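You operate a simulated robot arm through the tools that you are given. There is no shell and no other tool. Be economical: measure what you need, move in short steps, check, and stop when the job is done.

You are at the controls of a simulated robot arm. One attempt, no reset.

JOB
Try the GO peg in the purple bush, then sort the bush into GOOD or REWORK.
Fine: seat the bush on the slide first; peg back on its stand; in to its shoulder means GOOD, else REWORK.

It is judged by the outcome, as a careful person would: the job done as asked, and still so three seconds after it is handed in. It fails if anything else is knocked over, pushed out of place, dropped, spilled or broken.

ROBOT AND FRAMES
A 6-joint arm with a two-finger parallel gripper, fixed in place. Base frame: the origin is at the foot of the arm, x ahead of it, y to its left, z up; the work surface is at about z = 90. Lengths are in cm, angles in rad, forces in N, time in s.
With the tool pointing down near the work surface it reaches from about 24 to 66 cm from the base axis. Its first joint turns from -1.152 to 1.152 rad. Payload 2.9 kg.
Tool frame: the origin (TCP) lies between the finger pads and is the grasp point; the fingertips stand 3 cm ahead of it; z points along the fingers, y is the line along which they close. Largest opening 11 cm; finger width 2, thickness 1; the body of the gripper, 4.8 by 11.2 cm, starts 5.5 cm behind the TCP.
Orientation is that of the tool frame in the base frame, as [roll, pitch, yaw] about the fixed x, y, z axes, in that order (R = Rz(yaw) Ry(pitch) Rx(roll)). With the fingers straight down and closing along the base's y, the tool's x points along the base's -x, its y along +y and its z along -z.

CONTROLS
- The arm moves only by the tool servo_tool. Its argument "plan" is text: rows parted by semicolons, each of 7 numbers parted by spaces: the shift along the tool's x, y, z in cm, then the turn, a rotation vector about the tool's x, y, z in rad, then the finger opening in cm, from 0 to 11. In form: x y z wx wy wz gripper; .... A call has 1 to 12 rows; each row is the pose to reach, as a shift and turn from the pose commanded when the call began, along the tool's axes at that moment. Each row takes 0.2 s and may step no farther than 5 cm and 0.15 rad from the row before; otherwise, or with a gripper value out of range, the whole call is refused. A pose out of reach is approached as far as the arm can. The call stops where the force on the tool passes 70 N (or 10 N more than at its start, if that is more) or the arm is blocked; 0.2 s more then pass. The fingers move at their own pace (about 10.8 cm/s each) and stop on an object; they squeeze with about 24 N. The grip force told is the motor's: it shows also when the fingers shut on nothing. Time passes only in rows, and 0.2 s behind the last, so rows that repeat a pose let the fingers close. The reply holds the time, the measured pose of the TCP, the force on the tool along the base axes, the opening and the grip force, in the units named above and with some noise, and new pictures: "pictures" is both (left out), scene, wrist or none.
- Cameras (640 x 400 px; columns grow to the right, rows downward): "scene" is fixed at [8.14, 43.18, 139.3]; the picture's right is [-0.76, -0.66, 0.00], its down [-0.31, 0.36, -0.88] and it looks along [0.58, -0.66, -0.48] (base axes); focal length 314 px, centre (320, 200). "wrist" rides on the gripper at [7.2, 1.7, -10.3] in the tool frame; the picture's right is [-0.23, 0.97, 0.00], its down [-0.76, -0.18, -0.62] and it looks along [-0.61, -0.14, 0.78] (tool axes); focal length 222 px, centre (320, 200). There is no depth. A picture from a camera that has moved, and an enlarged one, comes with that camera's place and axes in the base frame and with its lens.
- inspect(camera, box): a new picture of the part [left, top, right, bottom] of that camera's present view, enlarged. The clock stands still meanwhile.
- job_done(): hands the job in; it is judged then, once.

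Work in short steps. Places have to be worked out from the pictures, the camera data and where the tool is seen: move nearer, look again, correct. Check each grasp and each placing, and mend what went wrong. You have 120 turns and 200 pictures in all, those below and enlarged ones among them. Open the gripper and draw the arm clear of the work before you hand the job in, unless the task says otherwise; then end with one line.

The tools are called after ">>>" as a command line: name --argument value ..., lists and objects as JSON in quotes. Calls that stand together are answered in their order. servo_tool: Moves the arm, as the interface text tells. Its arguments: {"type":"object","properties":{"plan":{"type":"string"},"pictures":{"type":"string","enum":["both","scene","wrist","none"]}},"required":["plan"]} The other tools are called the same way: inspect (camera, box) takes an enlarged picture of a part of a camera's view; job_done () hands the job in.

At the start:

```text
clock: 0.0
tool_pos: [48.33, -1.18, 119.87]
tool_rot: [-3.141, 0.001, -3.141]
wrist_force: [0.4, -0.1, 0.2]
opening: 11.01
grasp_force: 0.1
```

scene: 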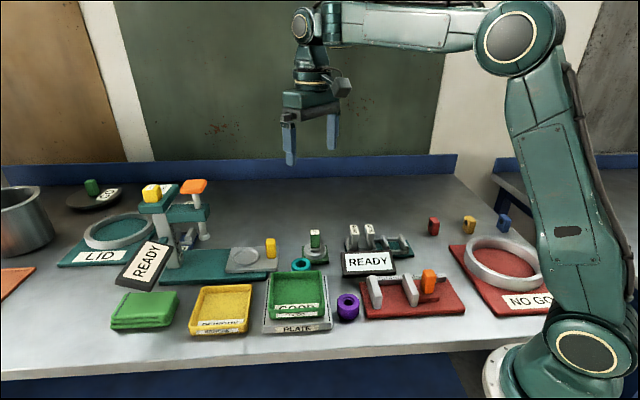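
wrist: 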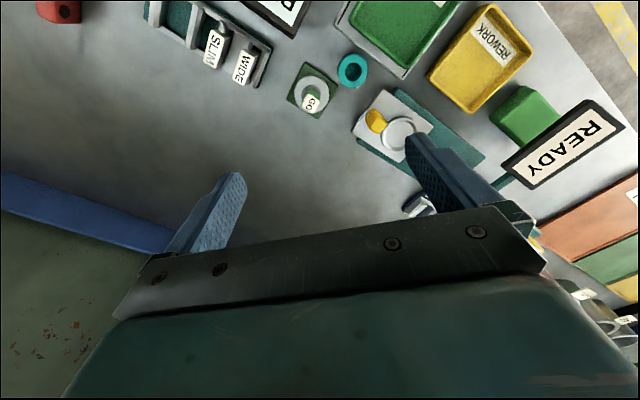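

The scene shows a purple bush near the GOOD tray, a GO peg on a stand, and a press-like station with a slide. I'll take enlarged views first.

>>> inspect --camera "scene" --box '[100, 170, 300, 295]'

>>> inspect --camera "scene" --box '[220, 210, 440, 347]'

>>> inspect --camera "wrist" --box '[270, 40, 510, 190]'

```text
3.20 times, centred on (200, 232) of scene
camera zoom: at [8.14, 43.18, 139.3], right [-0.76, -0.66, 0.0], down [-0.31, 0.36, -0.88], along [0.58, -0.66, -0.48], focal length 1005 px, centre (704, 96)
```

zoom: 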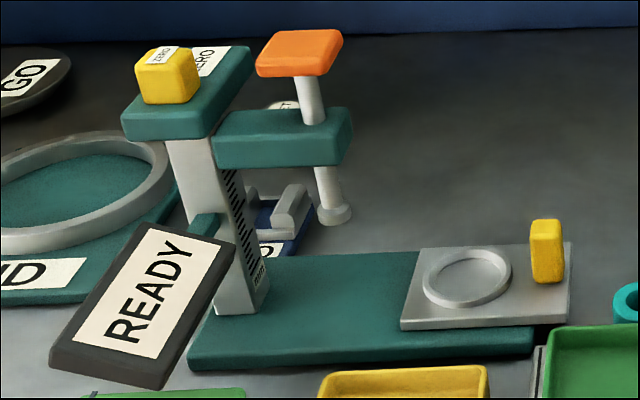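

```text
2.91 times, centred on (330, 278) of scene
camera zoom: at [8.14, 43.18, 139.3], right [-0.76, -0.66, 0.0], down [-0.31, 0.36, -0.88], along [0.58, -0.66, -0.48], focal length 914 px, centre (291, -28)
```

zoom: 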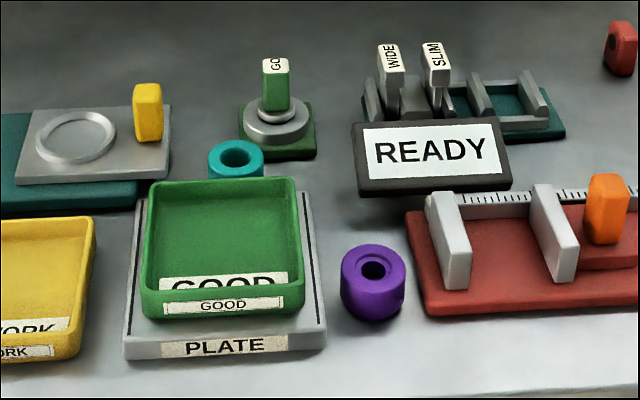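

```text
2.67 times, centred on (390, 115) of wrist
camera zoom: at [41.16, 0.5, 130.16], right [0.23, 0.97, 0.0], down [0.76, -0.18, 0.62], along [0.61, -0.14, -0.78], focal length 592 px, centre (133, 427)
```

zoom: 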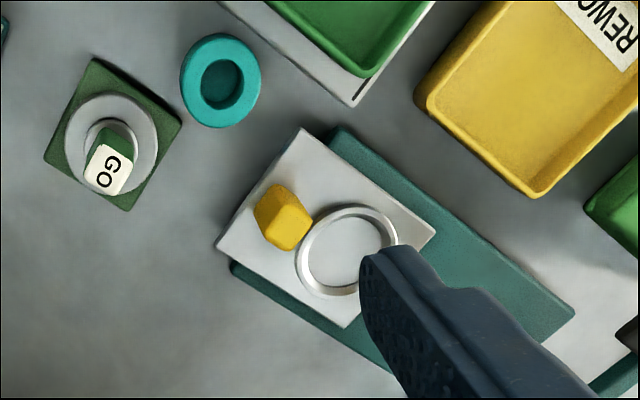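

Estimated places: bush ≈ (33, 6.8), nest ring ≈ (59.5, 10.9), GO peg ≈ (49.5, −2.3). I'll move above the bush with yaw turned +0.66 and look again.

>>> servo_tool --plan "3.1 1.6 2.4 0 0 -0.132 11; 6.2 3.2 4.8 0 0 -0.264 11; 9.3 4.8 7.2 0 0 -0.396 11; 12.4 6.4 9.6 0 0 -0.528 11; 15.4 8 12 0 0 -0.66 11; 15.4 8 12 0 0 -0.66 11"

```text
clock: 1.4
tool_pos: [32.81, 6.61, 108.08]
tool_rot: [-3.142, -0.002, -2.48]
wrist_force: [0.7, 0.1, 0.0]
opening: 11.01
grasp_force: 0.1
camera wrist: at [26.19, 3.61, 118.32], right [-0.42, 0.91, 0.0], down [0.71, 0.33, 0.62], along [0.57, 0.26, -0.78], focal length 222 px, centre (320, 200)
```

scene: 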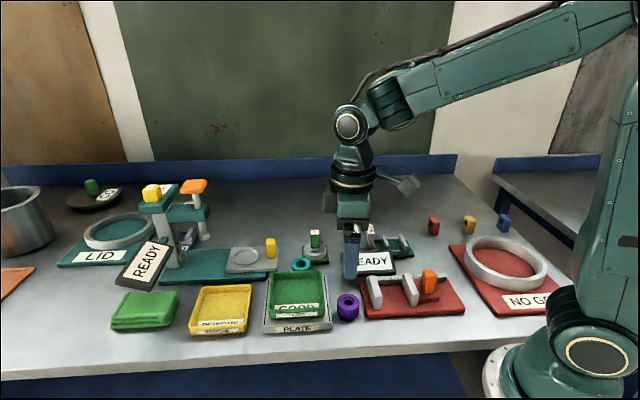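
wrist: 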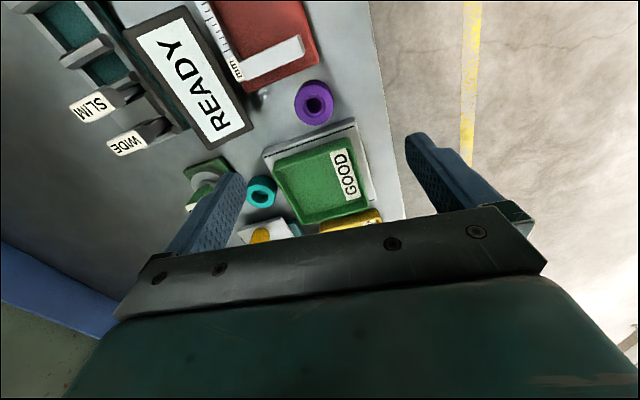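

>>> inspect --camera "wrist" --box '[230, 60, 390, 160]'

>>> inspect --camera "scene" --box '[300, 270, 400, 332]'

```text
4.00 times, centred on (310, 110) of wrist
camera zoom: at [26.19, 3.61, 118.32], right [-0.42, 0.91, 0.0], down [0.71, 0.33, 0.62], along [0.57, 0.26, -0.78], focal length 888 px, centre (360, 560)
```

zoom: 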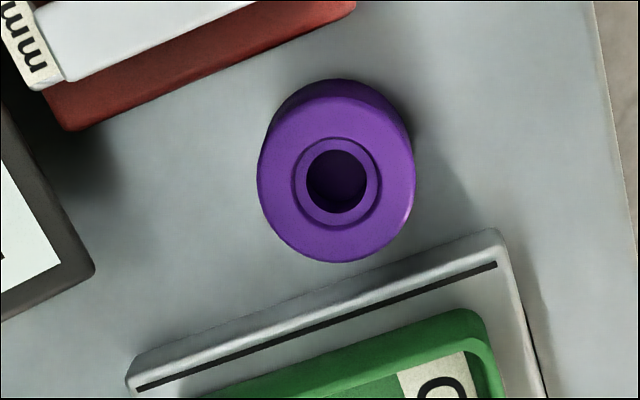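

```text
6.40 times, centred on (350, 301) of scene
camera zoom: at [8.14, 43.18, 139.3], right [-0.76, -0.66, 0.0], down [-0.31, 0.36, -0.88], along [0.58, -0.66, -0.48], focal length 2010 px, centre (128, -446)
```

zoom: 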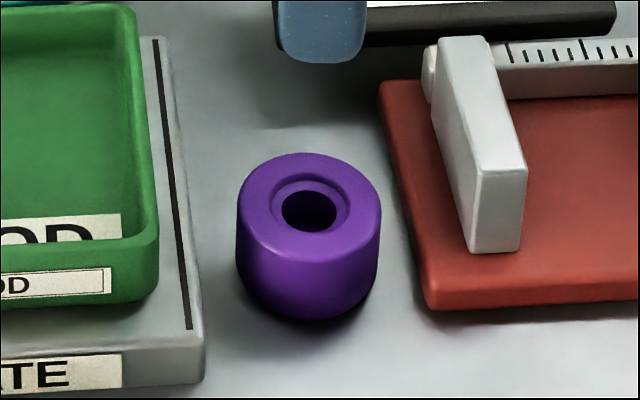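

The bush is ~2 cm tall, ~4.4 cm across at ≈ (33.3, 6.0). I lower to above it with smaller opening and check.

>>> servo_tool --plan "0 -0.3 3 0 0 0 9; 0 -0.78 6 0 0 0 8; 0 -0.78 9 0 0 0 7.5; 0 -0.78 9 0 0 0 7.5"

```text
clock: 2.4
tool_pos: [33.38, 6.06, 98.9]
tool_rot: [-3.142, 0.0, -2.481]
wrist_force: [0.1, -0.4, 0.3]
opening: 7.5
grasp_force: 0.1
camera wrist: at [26.7, 2.98, 109.26], right [-0.42, 0.91, 0.0], down [0.71, 0.33, 0.62], along [0.57, 0.26, -0.78], focal length 222 px, centre (320, 200)
```

scene: 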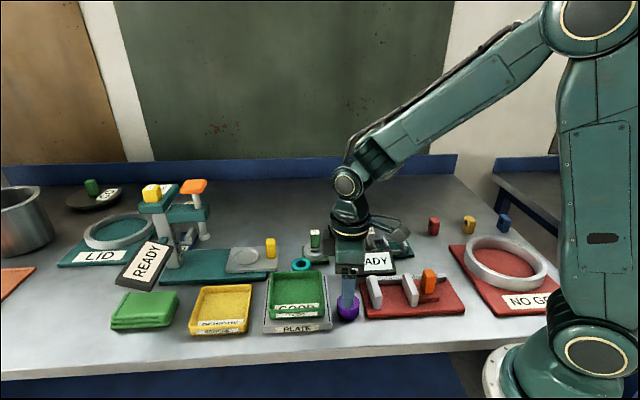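
wrist: 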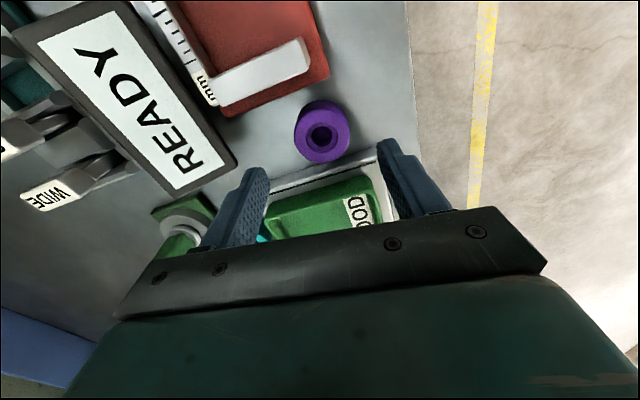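

Aligned within ~0.2 cm. Descend and close.

>>> servo_tool --plan "0.15 0 2.6 0 0 0 7.5; 0.15 0 5.0 0 0 0 7.5; 0.15 0 5.0 0 0 0 4; 0.15 0 5.0 0 0 0 3.5; 0.15 0 5.0 0 0 0 3.5"

>>> inspect --camera "scene" --box '[300, 250, 400, 332]'

>>> inspect --camera "scene" --box '[200, 220, 340, 300]'

```text
clock: 3.6
tool_pos: [33.25, 5.98, 93.82]
tool_rot: [-3.141, 0.001, -2.482]
wrist_force: [0.2, -0.2, -0.2]
opening: 4.17
grasp_force: 24.1
camera wrist: at [26.56, 2.9, 104.16], right [-0.42, 0.91, 0.0], down [0.71, 0.33, 0.62], along [0.57, 0.26, -0.78], focal length 222 px, centre (320, 200)
```

scene: 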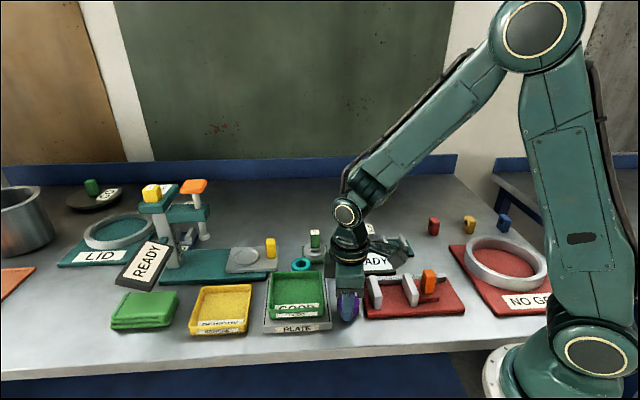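
wrist: 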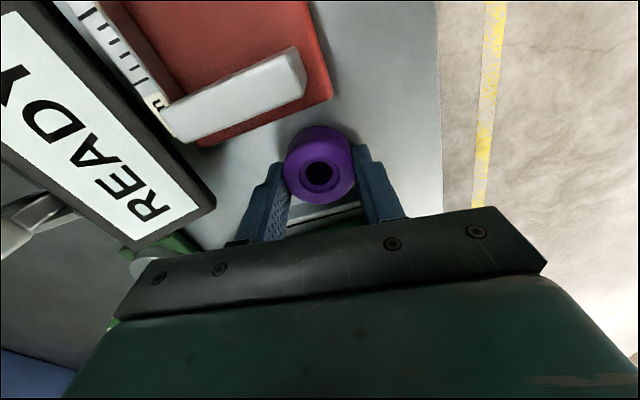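

```text
4.88 times, centred on (350, 291) of scene
camera zoom: at [8.14, 43.18, 139.3], right [-0.76, -0.66, 0.0], down [-0.31, 0.36, -0.88], along [0.58, -0.66, -0.48], focal length 1532 px, centre (174, -244)
```

zoom: 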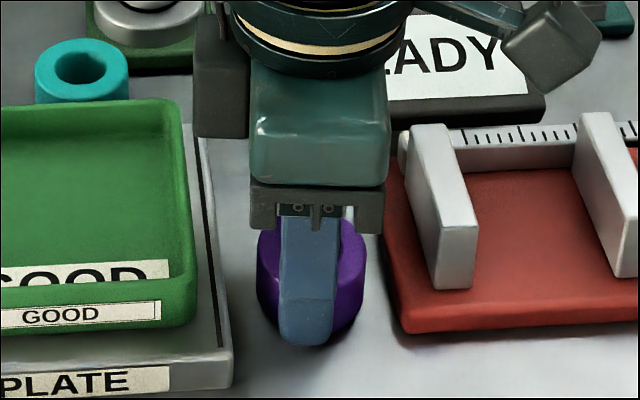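

```text
4.57 times, centred on (270, 260) of scene
camera zoom: at [8.14, 43.18, 139.3], right [-0.76, -0.66, 0.0], down [-0.31, 0.36, -0.88], along [0.58, -0.66, -0.48], focal length 1436 px, centre (549, -74)
```

zoom: 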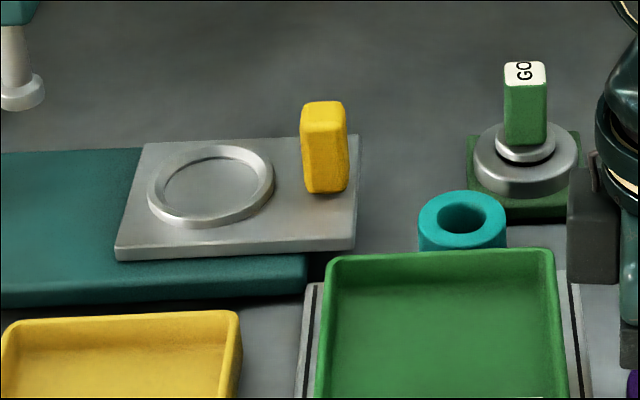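

Bush held (4.17 cm opening). Lift 12 cm and carry above the nest, at about (59.7, 10.8).

>>> servo_tool --plan "0 0 -4 0 0 0 3.5; 0 0 -8 0 0 0 3.5; 0 0 -12 0 0 0 3.5; -4 -2.1 -12 0 0 0 3.5; -8 -4.2 -12 0 0 0 3.5; -12 -6.3 -12 0 0 0 3.5; -16 -8.4 -12 0 0 0 3.5; -20 -10.5 -12 0 0 0 3.5; -23.9 -12.45 -12 0 0 0 3.5; -23.9 -12.45 -12 0 0 0 3.5"

```text
clock: 5.8
tool_pos: [59.74, 10.9, 105.76]
tool_rot: [3.14, -0.003, -2.481]
wrist_force: [-0.3, 0.3, -0.5]
opening: 4.17
grasp_force: 24.1
camera wrist: at [53.04, 7.78, 115.99], right [-0.42, 0.91, 0.0], down [0.71, 0.33, 0.62], along [0.56, 0.26, -0.78], focal length 222 px, centre (320, 200)
```

scene: 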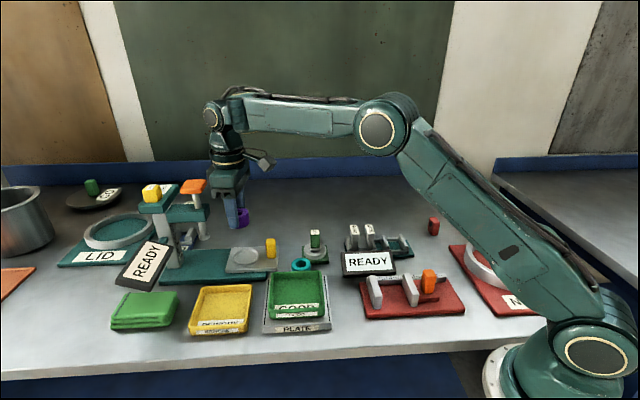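
wrist: 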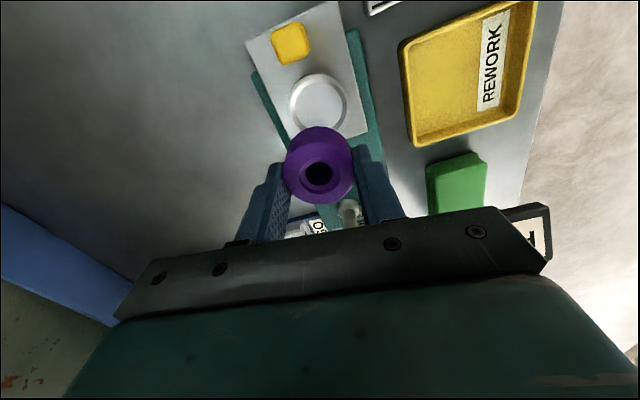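

>>> inspect --camera "wrist" --box '[240, 50, 400, 210]'

>>> inspect --camera "scene" --box '[140, 170, 300, 290]'

```text
2.50 times, centred on (320, 130) of wrist
camera zoom: at [53.04, 7.78, 115.99], right [-0.42, 0.91, 0.0], down [0.71, 0.33, 0.62], along [0.56, 0.26, -0.78], focal length 555 px, centre (320, 375)
```

zoom: 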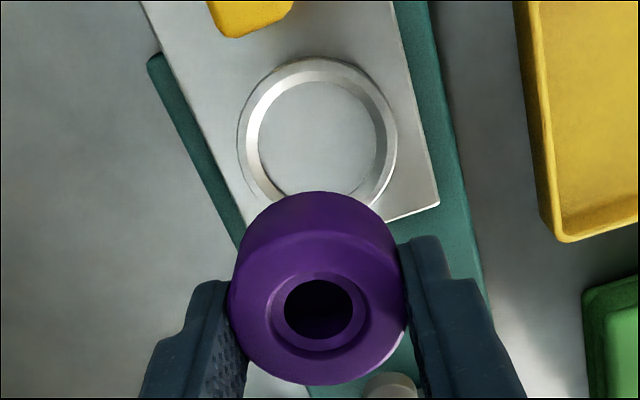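

```text
3.33 times, centred on (220, 230) of scene
camera zoom: at [8.14, 43.18, 139.3], right [-0.76, -0.66, 0.0], down [-0.31, 0.36, -0.88], along [0.58, -0.66, -0.48], focal length 1047 px, centre (653, 100)
```

zoom: 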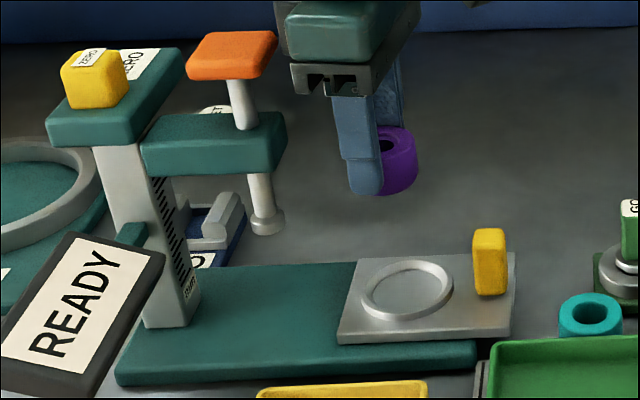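

The wrist view puts the ring at ≈ (58.9, 10.4). I shift and lower part-way, then recheck.

>>> servo_tool --plan "0.9 0.1 2 0 0 0 3.5; 0.9 0.1 5 0 0 0 3.5; 0.9 0.1 5 0 0 0 3.5" --pictures "none"

>>> inspect --camera "wrist" --box '[240, 50, 400, 210]'

>>> inspect --camera "scene" --box '[180, 200, 300, 290]'

```text
clock: 6.6
tool_pos: [58.73, 10.48, 100.67]
tool_rot: [3.141, 0.0, -2.481]
wrist_force: [-0.4, -0.3, -0.9]
opening: 4.15
grasp_force: 24.2
```

```text
2.50 times, centred on (320, 130) of wrist
camera zoom: at [52.05, 7.29, 111.02], right [-0.42, 0.91, 0.0], down [0.71, 0.33, 0.62], along [0.57, 0.26, -0.78], focal length 555 px, centre (320, 375)
```

zoom: 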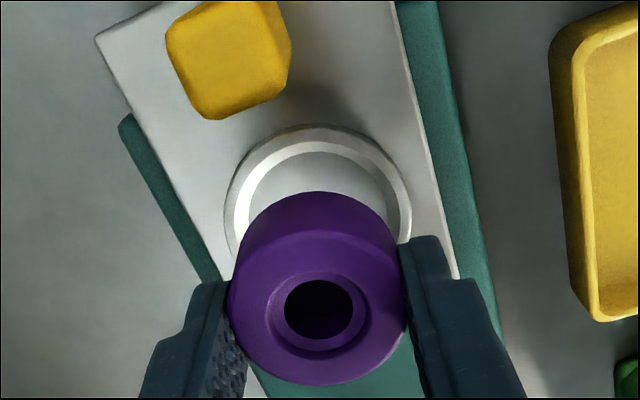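

```text
4.44 times, centred on (240, 245) of scene
camera zoom: at [8.14, 43.18, 139.3], right [-0.76, -0.66, 0.0], down [-0.31, 0.36, -0.88], along [0.58, -0.66, -0.48], focal length 1396 px, centre (676, 0)
```

zoom: 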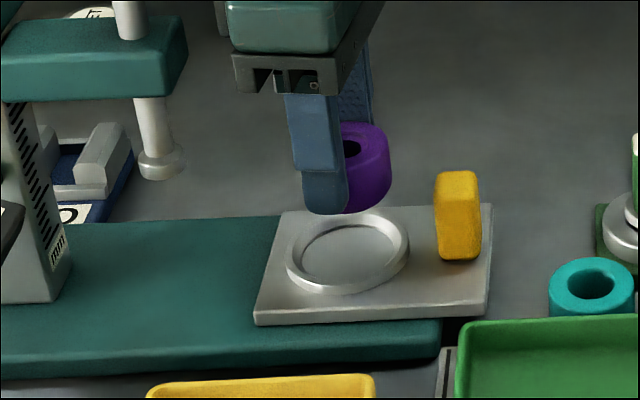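

Ring agrees to within ~0.1 cm: centre ≈ (59.0, 10.4). I lower to just above the ring and check.

>>> servo_tool --plan "-0.12 -0.04 1.7 0 0 0 3.5; -0.12 -0.04 3.2 0 0 0 3.5; -0.12 -0.04 3.2 0 0 0 3.5" --pictures "none"

>>> inspect --camera "wrist" --box '[240, 50, 400, 210]'

>>> inspect --camera "scene" --box '[210, 220, 290, 280]'

```text
clock: 7.4
tool_pos: [58.98, 10.6, 97.66]
tool_rot: [3.141, 0.001, -2.482]
wrist_force: [0.4, -0.4, 0.6]
opening: 4.17
grasp_force: 24.5
```

```text
2.50 times, centred on (320, 130) of wrist
camera zoom: at [52.28, 7.53, 107.88], right [-0.42, 0.91, 0.0], down [0.71, 0.33, 0.62], along [0.57, 0.26, -0.78], focal length 555 px, centre (320, 375)
```

zoom: 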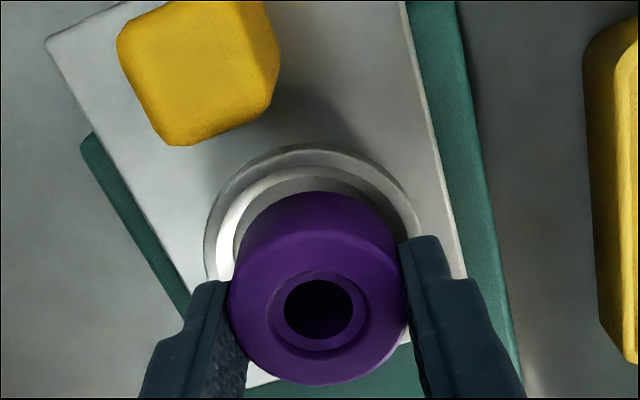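

```text
6.67 times, centred on (250, 250) of scene
camera zoom: at [8.14, 43.18, 139.3], right [-0.76, -0.66, 0.0], down [-0.31, 0.36, -0.88], along [0.58, -0.66, -0.48], focal length 2094 px, centre (787, -133)
```

zoom: 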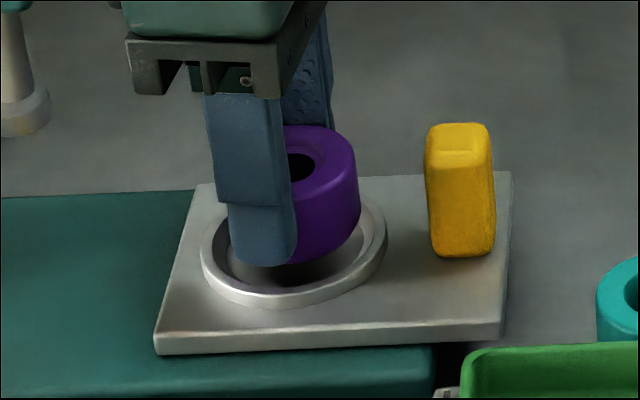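

Careful triangulation (bush ~2.6 tall, sitting ~0.3 off the TCP along tool x) says shift by about (−0.33, −0.18) in tool axes. Apply and recheck.

>>> servo_tool --plan "-0.33 -0.18 0 0 0 0 3.5; -0.33 -0.18 0.7 0 0 0 3.5; -0.33 -0.18 0.7 0 0 0 3.5" --pictures "none"

>>> inspect --camera "wrist" --box '[240, 50, 400, 210]'

>>> inspect --camera "scene" --box '[210, 220, 290, 280]'

```text
clock: 8.2
tool_pos: [59.37, 10.5, 96.86]
tool_rot: [3.14, 0.0, -2.482]
wrist_force: [-0.1, -0.6, -1.1]
opening: 4.14
grasp_force: 24.0
```

```text
2.50 times, centred on (320, 130) of wrist
camera zoom: at [52.67, 7.45, 107.2], right [-0.42, 0.91, 0.0], down [0.71, 0.33, 0.62], along [0.57, 0.26, -0.78], focal length 555 px, centre (320, 375)
```

zoom: 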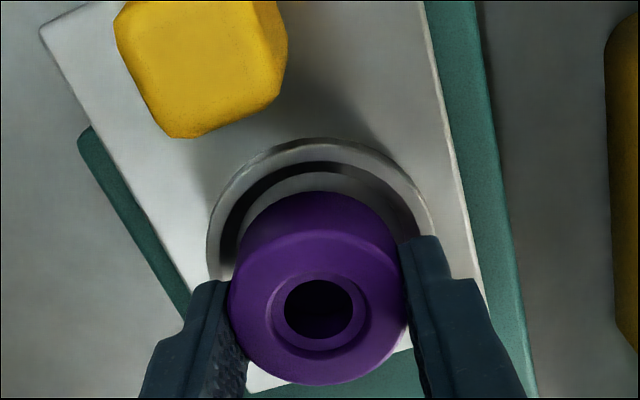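

```text
6.67 times, centred on (250, 250) of scene
camera zoom: at [8.14, 43.18, 139.3], right [-0.76, -0.66, 0.0], down [-0.31, 0.36, -0.88], along [0.58, -0.66, -0.48], focal length 2094 px, centre (787, -133)
```

zoom: 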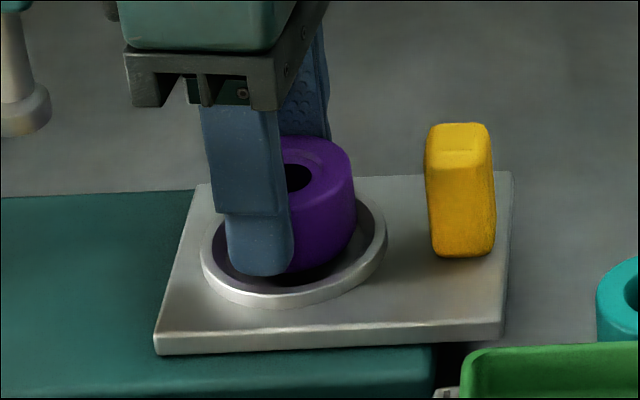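

Bush and ring centres now agree to ~0.1 cm. Lower gently and watch the force.

>>> servo_tool --plan "-0.05 0.03 0.2 0 0 0 3.5; -0.05 0.03 0.4 0 0 0 3.5; -0.05 0.03 0.4 0 0 0 3.5" --pictures "none"

>>> inspect --camera "scene" --box '[210, 220, 290, 280]'

```text
clock: 9.0
tool_pos: [59.5, 10.63, 96.49]
tool_rot: [-3.141, 0.001, -2.481]
wrist_force: [-0.7, -1.6, 4.3]
opening: 4.17
grasp_force: 24.1
```

```text
6.67 times, centred on (250, 250) of scene
camera zoom: at [8.13, 43.18, 139.3], right [-0.76, -0.66, 0.0], down [-0.31, 0.36, -0.88], along [0.58, -0.66, -0.48], focal length 2094 px, centre (787, -133)
```

zoom: 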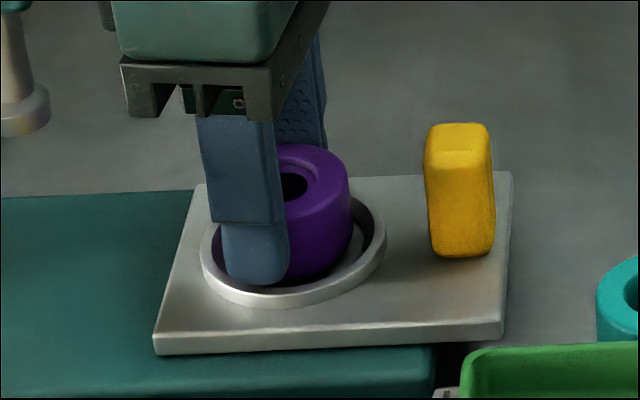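

>>> inspect --camera "wrist" --box '[270, 80, 370, 180]'

>>> inspect --camera "scene" --box '[230, 235, 265, 262]'

```text
4.00 times, centred on (320, 130) of wrist
camera zoom: at [52.75, 7.58, 106.84], right [-0.42, 0.91, 0.0], down [0.71, 0.33, 0.62], along [0.57, 0.26, -0.78], focal length 888 px, centre (320, 480)
```

zoom: 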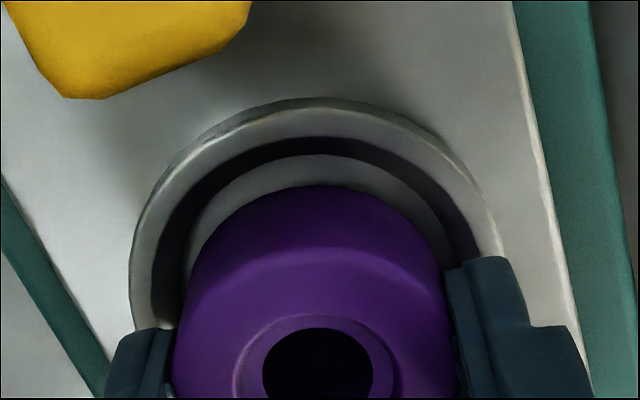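

```text
14.81 times, centred on (248, 248) of scene
camera zoom: at [8.13, 43.18, 139.3], right [-0.76, -0.66, 0.0], down [-0.31, 0.36, -0.88], along [0.58, -0.66, -0.48], focal length 4653 px, centre (1394, -518)
```

zoom: 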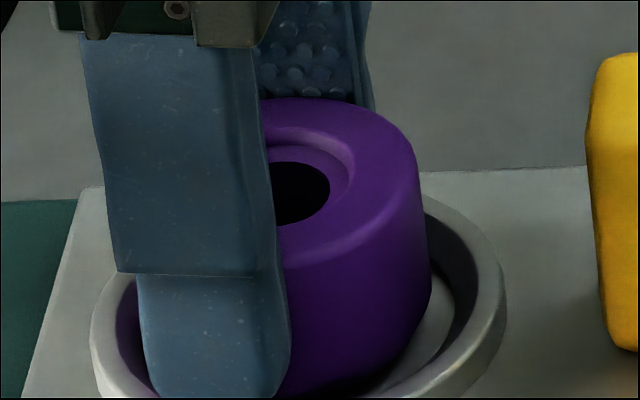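

Light contact (4 N) with the bush sitting ~0.2 cm too far toward tool −x, on the ring's bevel. I lift slightly, shift +0.2, and lower again.

>>> servo_tool --plan "0 0 -0.15 0 0 0 3.5; 0.2 0 -0.15 0 0 0 3.5; 0.2 0 0.1 0 0 0 3.5; 0.2 0 0.3 0 0 0 3.5; 0.2 0 0.3 0 0 0 3.5" --pictures "none"

>>> inspect --camera "wrist" --box '[270, 80, 370, 180]'

>>> inspect --camera "scene" --box '[220, 230, 276, 272]'

```text
clock: 10.2
tool_pos: [59.28, 10.47, 96.43]
tool_rot: [-3.139, 0.005, -2.482]
wrist_force: [0.9, 2.1, 18.7]
opening: 4.19
grasp_force: 23.9
```

```text
4.00 times, centred on (320, 130) of wrist
camera zoom: at [52.58, 7.44, 106.57], right [-0.42, 0.91, 0.0], down [0.71, 0.33, 0.63], along [0.57, 0.26, -0.78], focal length 888 px, centre (320, 480)
```

zoom: 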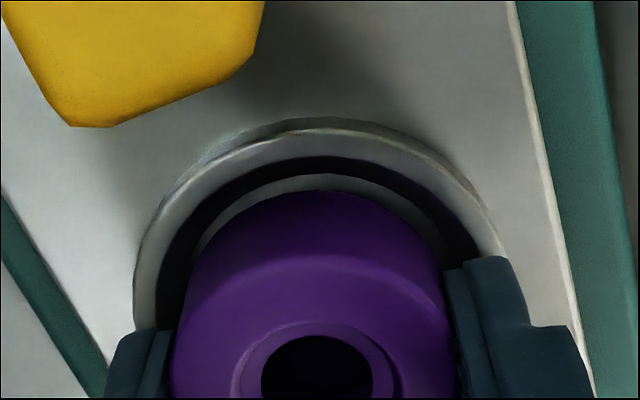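

```text
9.52 times, centred on (248, 251) of scene
camera zoom: at [8.11, 43.18, 139.3], right [-0.76, -0.66, 0.0], down [-0.31, 0.36, -0.88], along [0.58, -0.66, -0.48], focal length 2991 px, centre (1006, -286)
```

zoom: 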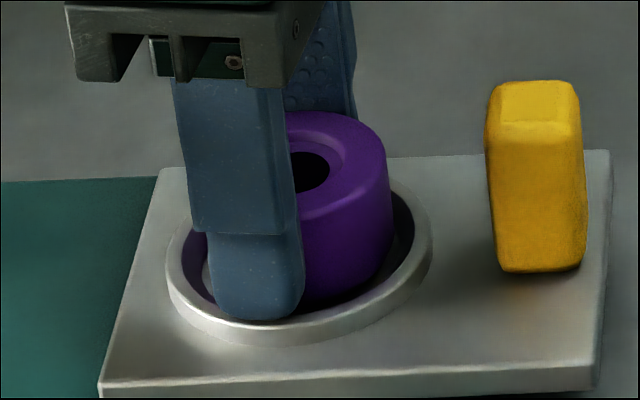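

Force 19 N at bottom z≈92.6, bush centred in the ring. I ease up slightly, open a bit and inspect whether it sits level.

>>> servo_tool --plan "0 0 -0.2 0 0 0 4.1; 0 0 -0.2 0 0 0 5.2; 0 0 -0.2 0 0 0 5.2; 0 0 -4 0 0 0 7; 0 0 -7 0 0 0 8; 0 0 -7 0 0 0 8"

>>> inspect --camera "wrist" --box '[250, 50, 390, 180]'

>>> inspect --camera "scene" --box '[220, 230, 276, 272]'

```text
clock: 11.6
tool_pos: [59.18, 10.61, 103.23]
tool_rot: [3.141, 0.0, -2.481]
wrist_force: [0.2, -0.5, 1.3]
opening: 8.02
grasp_force: 0.1
camera wrist: at [52.59, 7.5, 113.51], right [-0.42, 0.91, 0.0], down [0.71, 0.33, 0.62], along [0.57, 0.26, -0.78], focal length 222 px, centre (320, 200)
```

scene: 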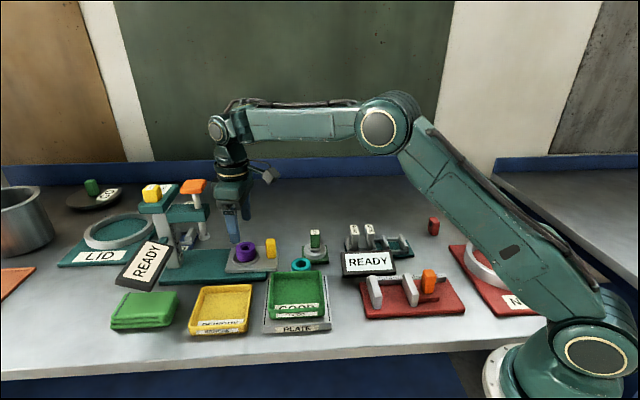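
wrist: 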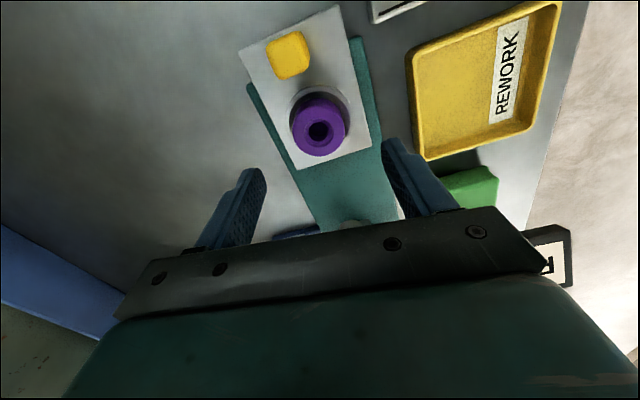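

```text
3.08 times, centred on (320, 115) of wrist
camera zoom: at [52.59, 7.5, 113.51], right [-0.42, 0.91, 0.0], down [0.71, 0.33, 0.62], along [0.57, 0.26, -0.78], focal length 684 px, centre (320, 462)
```

zoom: 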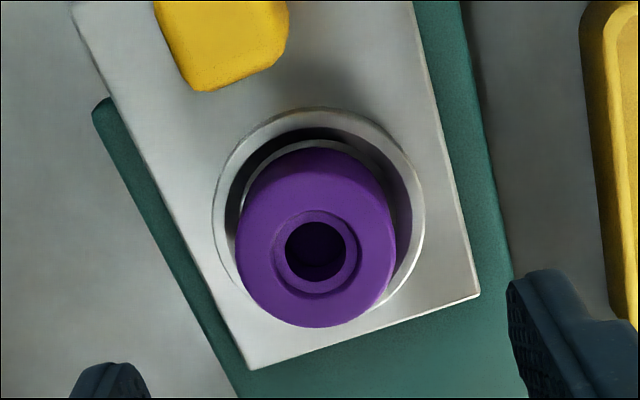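

```text
9.52 times, centred on (248, 251) of scene
camera zoom: at [8.14, 43.18, 139.3], right [-0.76, -0.66, 0.0], down [-0.31, 0.36, -0.88], along [0.58, -0.66, -0.48], focal length 2991 px, centre (1006, -286)
```

zoom: 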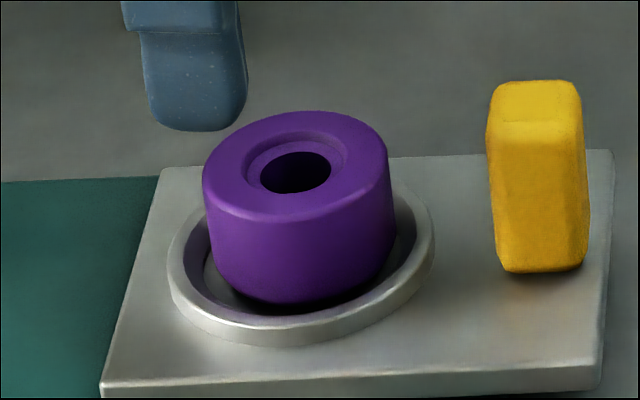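

Bush is sitting level in the ring. Now go above the GO peg for a look.

>>> servo_tool --plan "3.9 -1.06 -1 0 0 0 8; 7.8 -2.1 -2 0 0 0 8; 11.7 -3.2 -3 0 0 0 8; 15.6 -4.24 -3 0 0 0 8; 15.6 -4.24 -3 0 0 0 8"

>>> inspect --camera "wrist" --box '[240, 40, 400, 180]'

>>> inspect --camera "scene" --box '[285, 215, 345, 275]'

```text
clock: 12.8
tool_pos: [49.3, -2.64, 106.23]
tool_rot: [3.141, 0.0, -2.483]
wrist_force: [0.7, 0.4, 0.5]
opening: 8.0
grasp_force: 0.0
camera wrist: at [42.65, -5.86, 116.45], right [-0.42, 0.91, 0.0], down [0.71, 0.33, 0.62], along [0.57, 0.26, -0.78], focal length 222 px, centre (320, 200)
```

scene: 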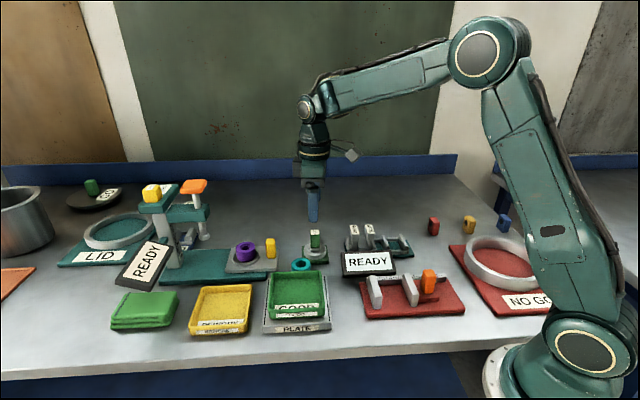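
wrist: 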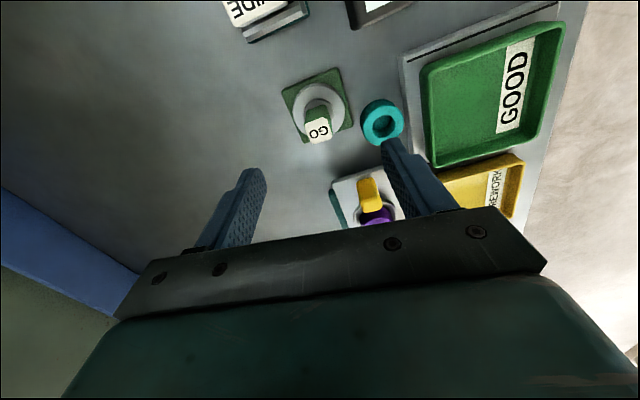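

```text
2.86 times, centred on (320, 110) of wrist
camera zoom: at [42.65, -5.86, 116.45], right [-0.42, 0.91, 0.0], down [0.71, 0.33, 0.62], along [0.57, 0.26, -0.78], focal length 635 px, centre (320, 457)
```

zoom: 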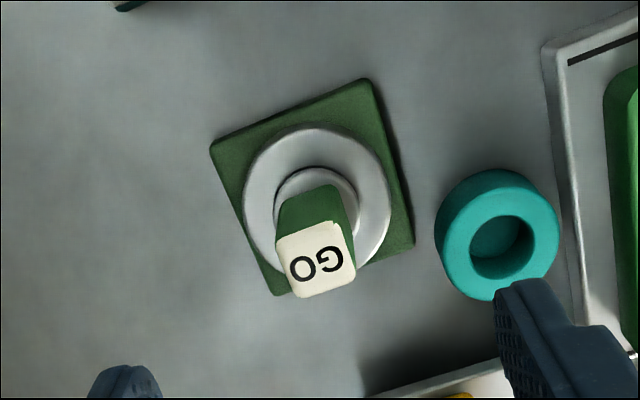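

```text
6.67 times, centred on (315, 245) of scene
camera zoom: at [8.14, 43.18, 139.3], right [-0.76, -0.66, 0.0], down [-0.31, 0.36, -0.88], along [0.58, -0.66, -0.48], focal length 2094 px, centre (353, -100)
```

zoom: 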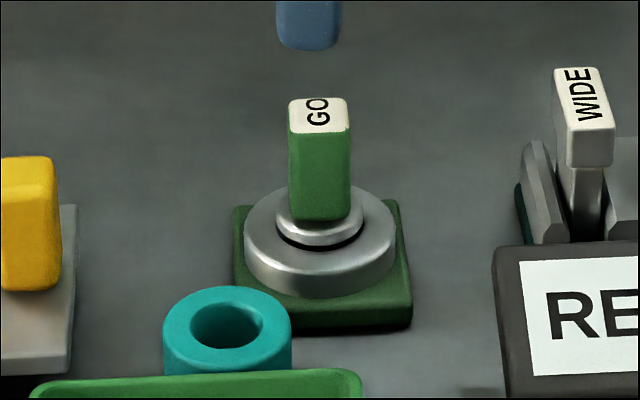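

GO handle ≈ 2 cm square, centre ≈ (49.95, −2.7), top z≈96.6, aligned with my yaw. I move over it and lower to just above.

>>> servo_tool --plan "-0.47 -0.45 1 0 0 -0.03 6; -0.47 -0.45 4 0 0 -0.03 4.6; -0.47 -0.45 6 0 0 -0.03 4.6; -0.47 -0.45 6 0 0 -0.03 4.6"

>>> inspect --camera "scene" --box '[285, 215, 345, 275]'

>>> inspect --camera "wrist" --box '[240, 80, 400, 220]'

```text
clock: 13.8
tool_pos: [50.16, -2.42, 100.06]
tool_rot: [3.141, 0.002, -2.451]
wrist_force: [-0.5, 0.3, 0.8]
opening: 4.62
grasp_force: 0.1
camera wrist: at [43.69, -5.8, 110.31], right [-0.45, 0.9, 0.0], down [0.7, 0.35, 0.62], along [0.56, 0.28, -0.78], focal length 222 px, centre (320, 200)
```

scene: 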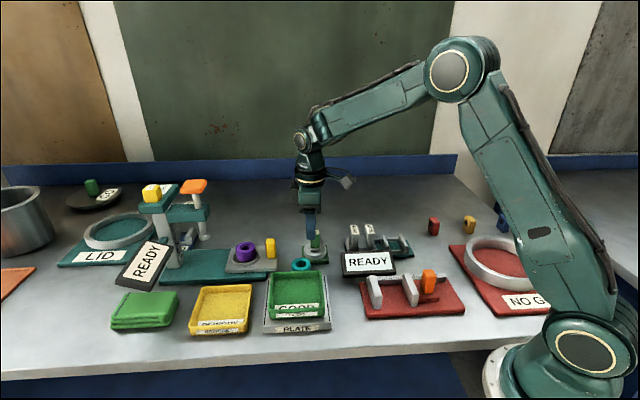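
wrist: 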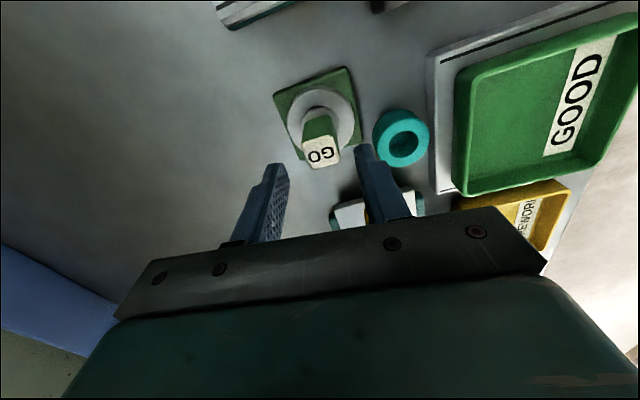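

```text
6.67 times, centred on (315, 245) of scene
camera zoom: at [8.14, 43.18, 139.3], right [-0.76, -0.66, 0.0], down [-0.31, 0.36, -0.88], along [0.58, -0.66, -0.48], focal length 2094 px, centre (353, -100)
```

zoom: 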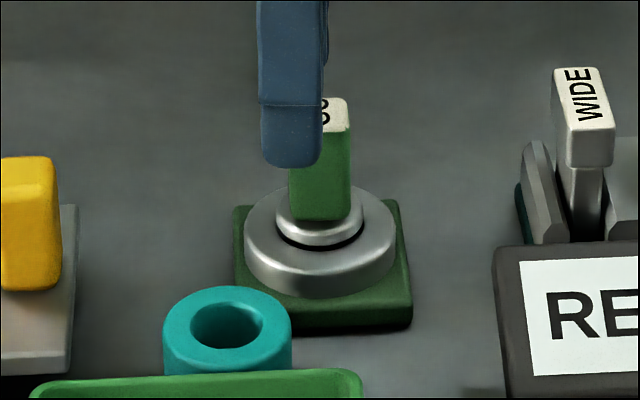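

```text
2.86 times, centred on (320, 150) of wrist
camera zoom: at [43.69, -5.8, 110.31], right [-0.45, 0.9, 0.0], down [0.7, 0.35, 0.62], along [0.56, 0.28, -0.78], focal length 635 px, centre (320, 343)
```

zoom: 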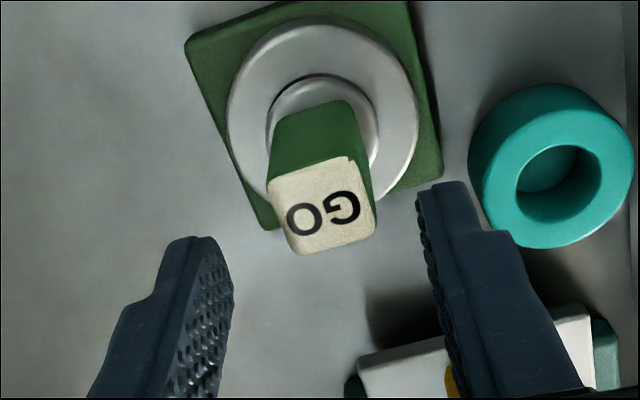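

Handle is ≈ +0.7 (x), +0.2 (y) in tool axes from the TCP. Shift, lower a little and check again.

>>> servo_tool --plan "0.7 0.2 0 0 0 0 4.6; 0.7 0.2 2 0 0 0 4.6; 0.7 0.2 2 0 0 0 4.6" --pictures "none"

>>> inspect --camera "scene" --box '[285, 215, 345, 275]'

>>> inspect --camera "wrist" --box '[240, 80, 400, 220]'

```text
clock: 14.6
tool_pos: [49.69, -2.71, 98.08]
tool_rot: [3.141, 0.0, -2.452]
wrist_force: [-0.7, -0.1, 0.2]
opening: 4.58
grasp_force: 0.0
```

```text
6.67 times, centred on (315, 245) of scene
camera zoom: at [8.14, 43.18, 139.3], right [-0.76, -0.66, 0.0], down [-0.31, 0.36, -0.88], along [0.58, -0.66, -0.48], focal length 2094 px, centre (353, -100)
```

zoom: 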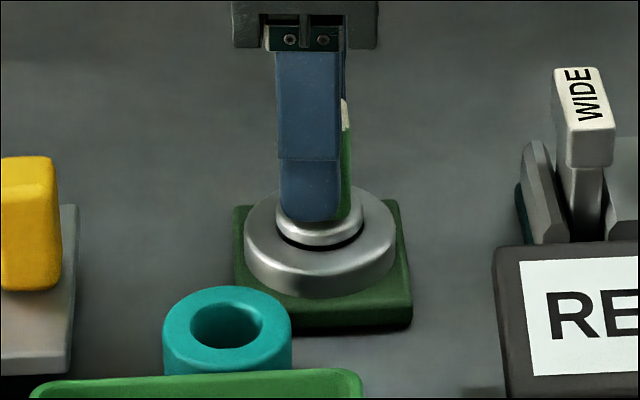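

```text
2.86 times, centred on (320, 150) of wrist
camera zoom: at [43.07, -6.01, 108.26], right [-0.44, 0.9, 0.0], down [0.7, 0.35, 0.62], along [0.56, 0.28, -0.78], focal length 635 px, centre (320, 343)
```

zoom: 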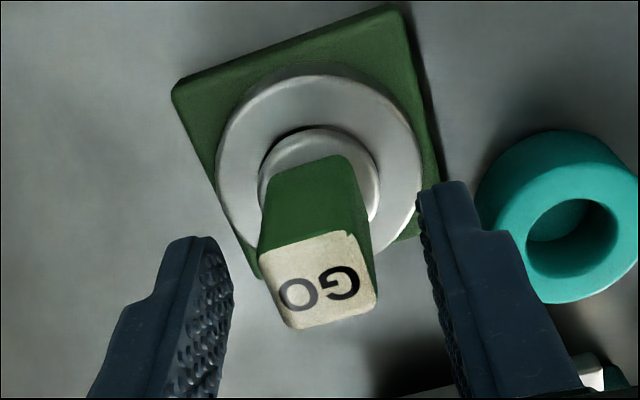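

Well aligned. Descend to TCP z≈96.2 and close on the handle.

>>> servo_tool --plan "0.08 0 1 0 0 0 4.6; 0.08 0 1.85 0 0 0 4.6; 0.08 0 1.85 0 0 0 1.5; 0.08 0 1.85 0 0 0 1.2; 0.08 0 1.85 0 0 0 1.2" --pictures "none"

>>> inspect --camera "scene" --box '[285, 215, 345, 275]'

>>> inspect --camera "wrist" --box '[240, 80, 400, 220]'

```text
clock: 15.8
tool_pos: [49.44, -2.79, 96.21]
tool_rot: [-3.141, 0.0, -2.452]
wrist_force: [0.6, -0.3, 1.0]
opening: 2.16
grasp_force: 24.4
```

```text
6.67 times, centred on (315, 245) of scene
camera zoom: at [8.14, 43.18, 139.3], right [-0.76, -0.66, 0.0], down [-0.31, 0.36, -0.88], along [0.58, -0.66, -0.48], focal length 2094 px, centre (353, -100)
```

zoom: 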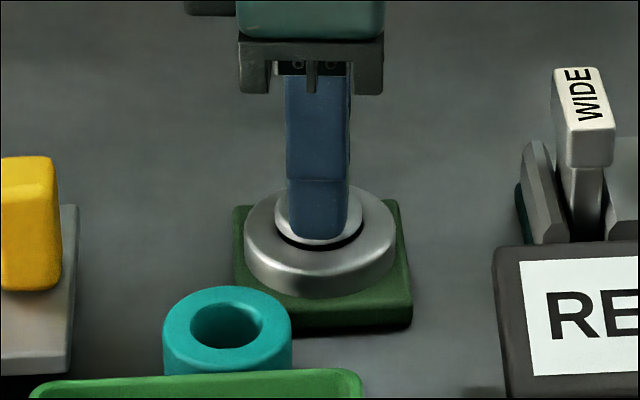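

```text
2.86 times, centred on (320, 150) of wrist
camera zoom: at [42.93, -6.16, 106.5], right [-0.44, 0.9, 0.0], down [0.7, 0.35, 0.62], along [0.56, 0.28, -0.78], focal length 635 px, centre (320, 343)
```

zoom: 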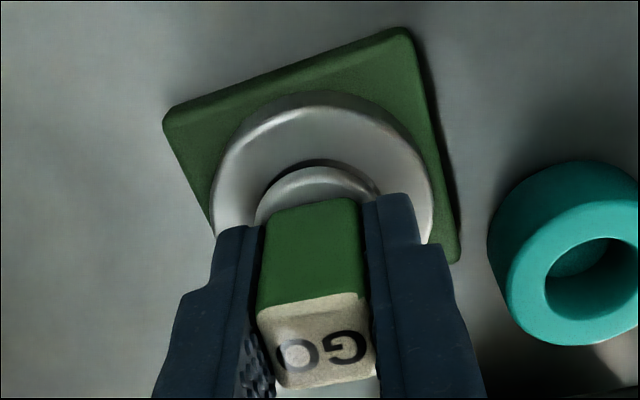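

Handle gripped (2.16 cm). Lift straight up 7 cm and look at the peg.

>>> servo_tool --plan "0 0 -1 0 0 0 1.2; 0 0 -2.5 0 0 0 1.2; 0 0 -5 0 0 0 1.2; 0 0 -8 0 0 0 1.2; 0 0 -8 0 0 0 1.2" --pictures "none"

>>> inspect --camera "scene" --box '[270, 180, 350, 275]'

>>> inspect --camera "wrist" --box '[240, 80, 400, 220]'

```text
clock: 17.0
tool_pos: [49.71, -2.7, 104.31]
tool_rot: [-3.141, 0.0, -2.453]
wrist_force: [-1.0, 1.3, -0.6]
opening: 2.15
grasp_force: 24.2
```

```text
4.21 times, centred on (310, 228) of scene
camera zoom: at [8.14, 43.18, 139.3], right [-0.76, -0.66, 0.0], down [-0.31, 0.36, -0.88], along [0.58, -0.66, -0.48], focal length 1322 px, centre (362, 84)
```

zoom: 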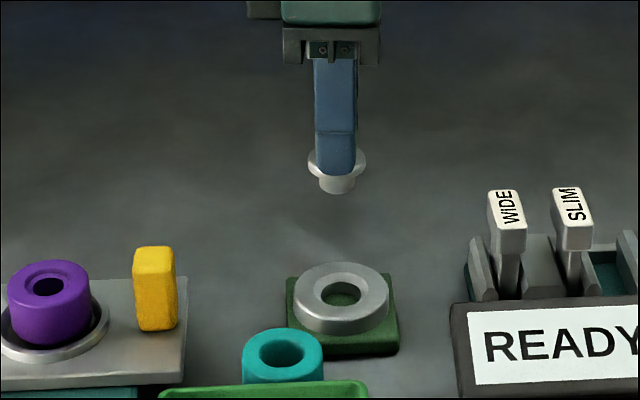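

```text
2.86 times, centred on (320, 150) of wrist
camera zoom: at [43.06, -6.11, 114.68], right [-0.44, 0.9, 0.0], down [0.7, 0.35, 0.62], along [0.56, 0.28, -0.78], focal length 635 px, centre (320, 343)
```

zoom: 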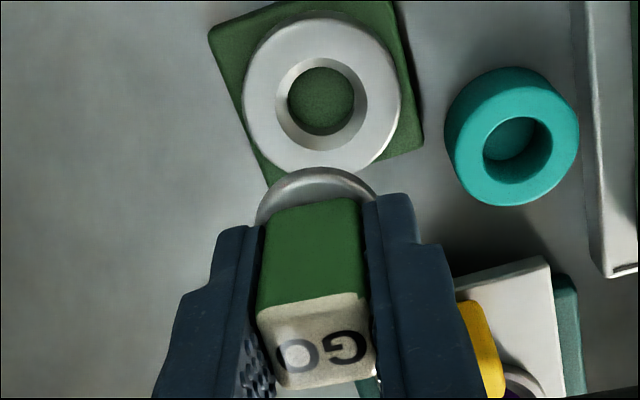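

The peg is short (pin ~2 cm dia, ~1 cm long). Carry it over the bush, pin ~2–3 cm above.

>>> servo_tool --plan "-4 1 0 0 0 0 1.2; -8 2 0 0 0 0 1.2; -12 3 0 0 0 0 1.2; -15.83 4.05 0 0 0 0 1.2; -15.83 4.05 1 0 0 0 1.2; -15.83 4.05 1 0 0 0 1.2" --pictures "none"

>>> inspect --camera "scene" --box '[210, 190, 290, 275]'

>>> inspect --camera "wrist" --box '[240, 80, 400, 220]'

```text
clock: 18.4
tool_pos: [58.8, 10.19, 103.43]
tool_rot: [3.141, -0.001, -2.452]
wrist_force: [0.6, -0.2, -0.3]
opening: 2.15
grasp_force: 24.5
```

```text
4.71 times, centred on (250, 232) of scene
camera zoom: at [8.14, 43.19, 139.3], right [-0.76, -0.66, 0.0], down [-0.31, 0.36, -0.88], along [0.58, -0.66, -0.48], focal length 1478 px, centre (649, 47)
```

zoom: 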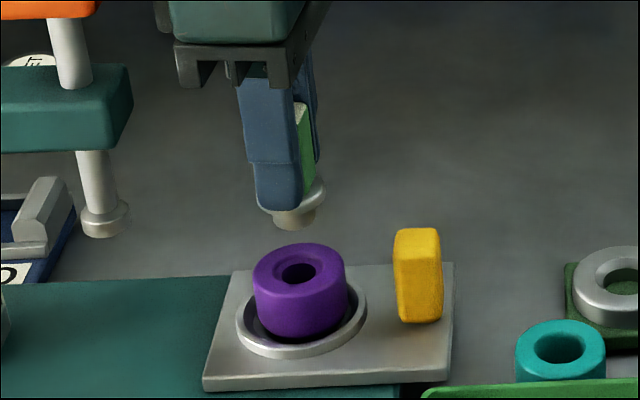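

```text
2.86 times, centred on (320, 150) of wrist
camera zoom: at [52.29, 6.96, 113.75], right [-0.44, 0.9, 0.0], down [0.7, 0.35, 0.62], along [0.56, 0.28, -0.78], focal length 635 px, centre (320, 343)
```

zoom: 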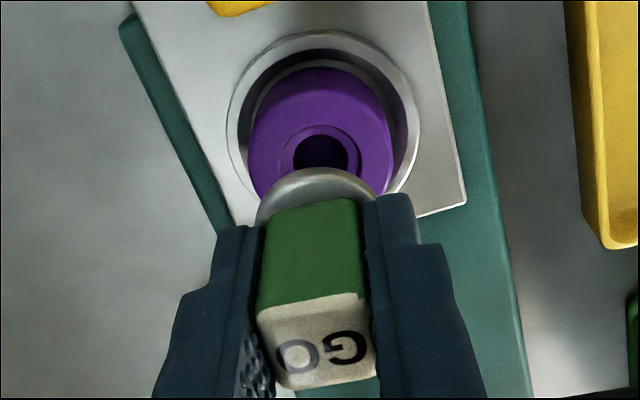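

Peg is nearly over the bore; a correction of about −0.12 (x), +0.05 (y). Lower 2.3 cm and recheck.

>>> servo_tool --plan "-0.12 0.05 1.2 0 0 0 1.2; -0.12 0.05 2.3 0 0 0 1.2; -0.12 0.05 2.3 0 0 0 1.2" --pictures "none"

>>> inspect --camera "scene" --box '[220, 215, 280, 270]'

>>> inspect --camera "wrist" --box '[270, 90, 370, 180]'

```text
clock: 19.2
tool_pos: [59.26, 10.33, 101.26]
tool_rot: [-3.142, 0.0, -2.452]
wrist_force: [0.8, -0.2, -1.3]
opening: 2.14
grasp_force: 24.1
```

```text
7.27 times, centred on (250, 242) of scene
camera zoom: at [8.14, 43.18, 139.3], right [-0.76, -0.66, 0.0], down [-0.31, 0.36, -0.88], along [0.58, -0.66, -0.48], focal length 2284 px, centre (829, -109)
```

zoom: 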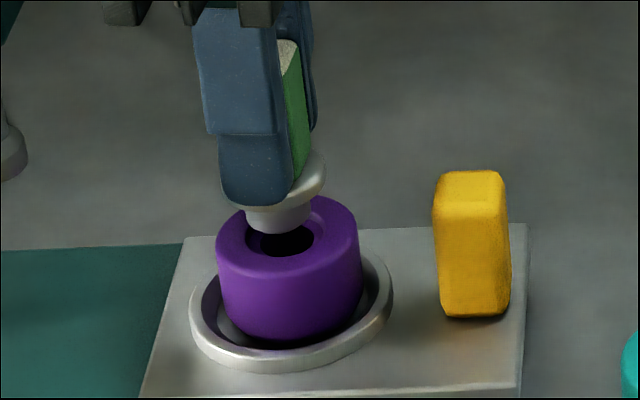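

```text
4.44 times, centred on (320, 135) of wrist
camera zoom: at [52.61, 7.11, 111.43], right [-0.44, 0.9, 0.0], down [0.7, 0.35, 0.62], along [0.56, 0.28, -0.78], focal length 987 px, centre (320, 489)
```

zoom: 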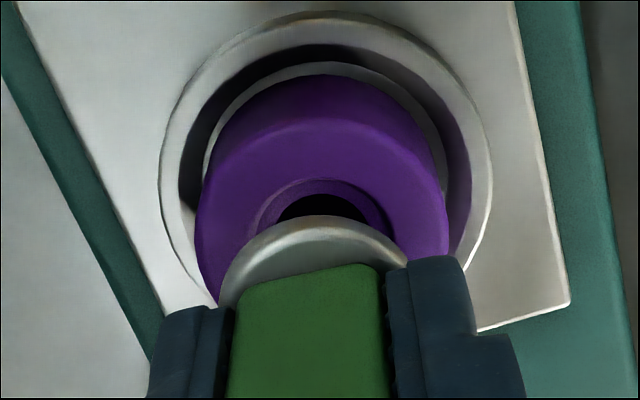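

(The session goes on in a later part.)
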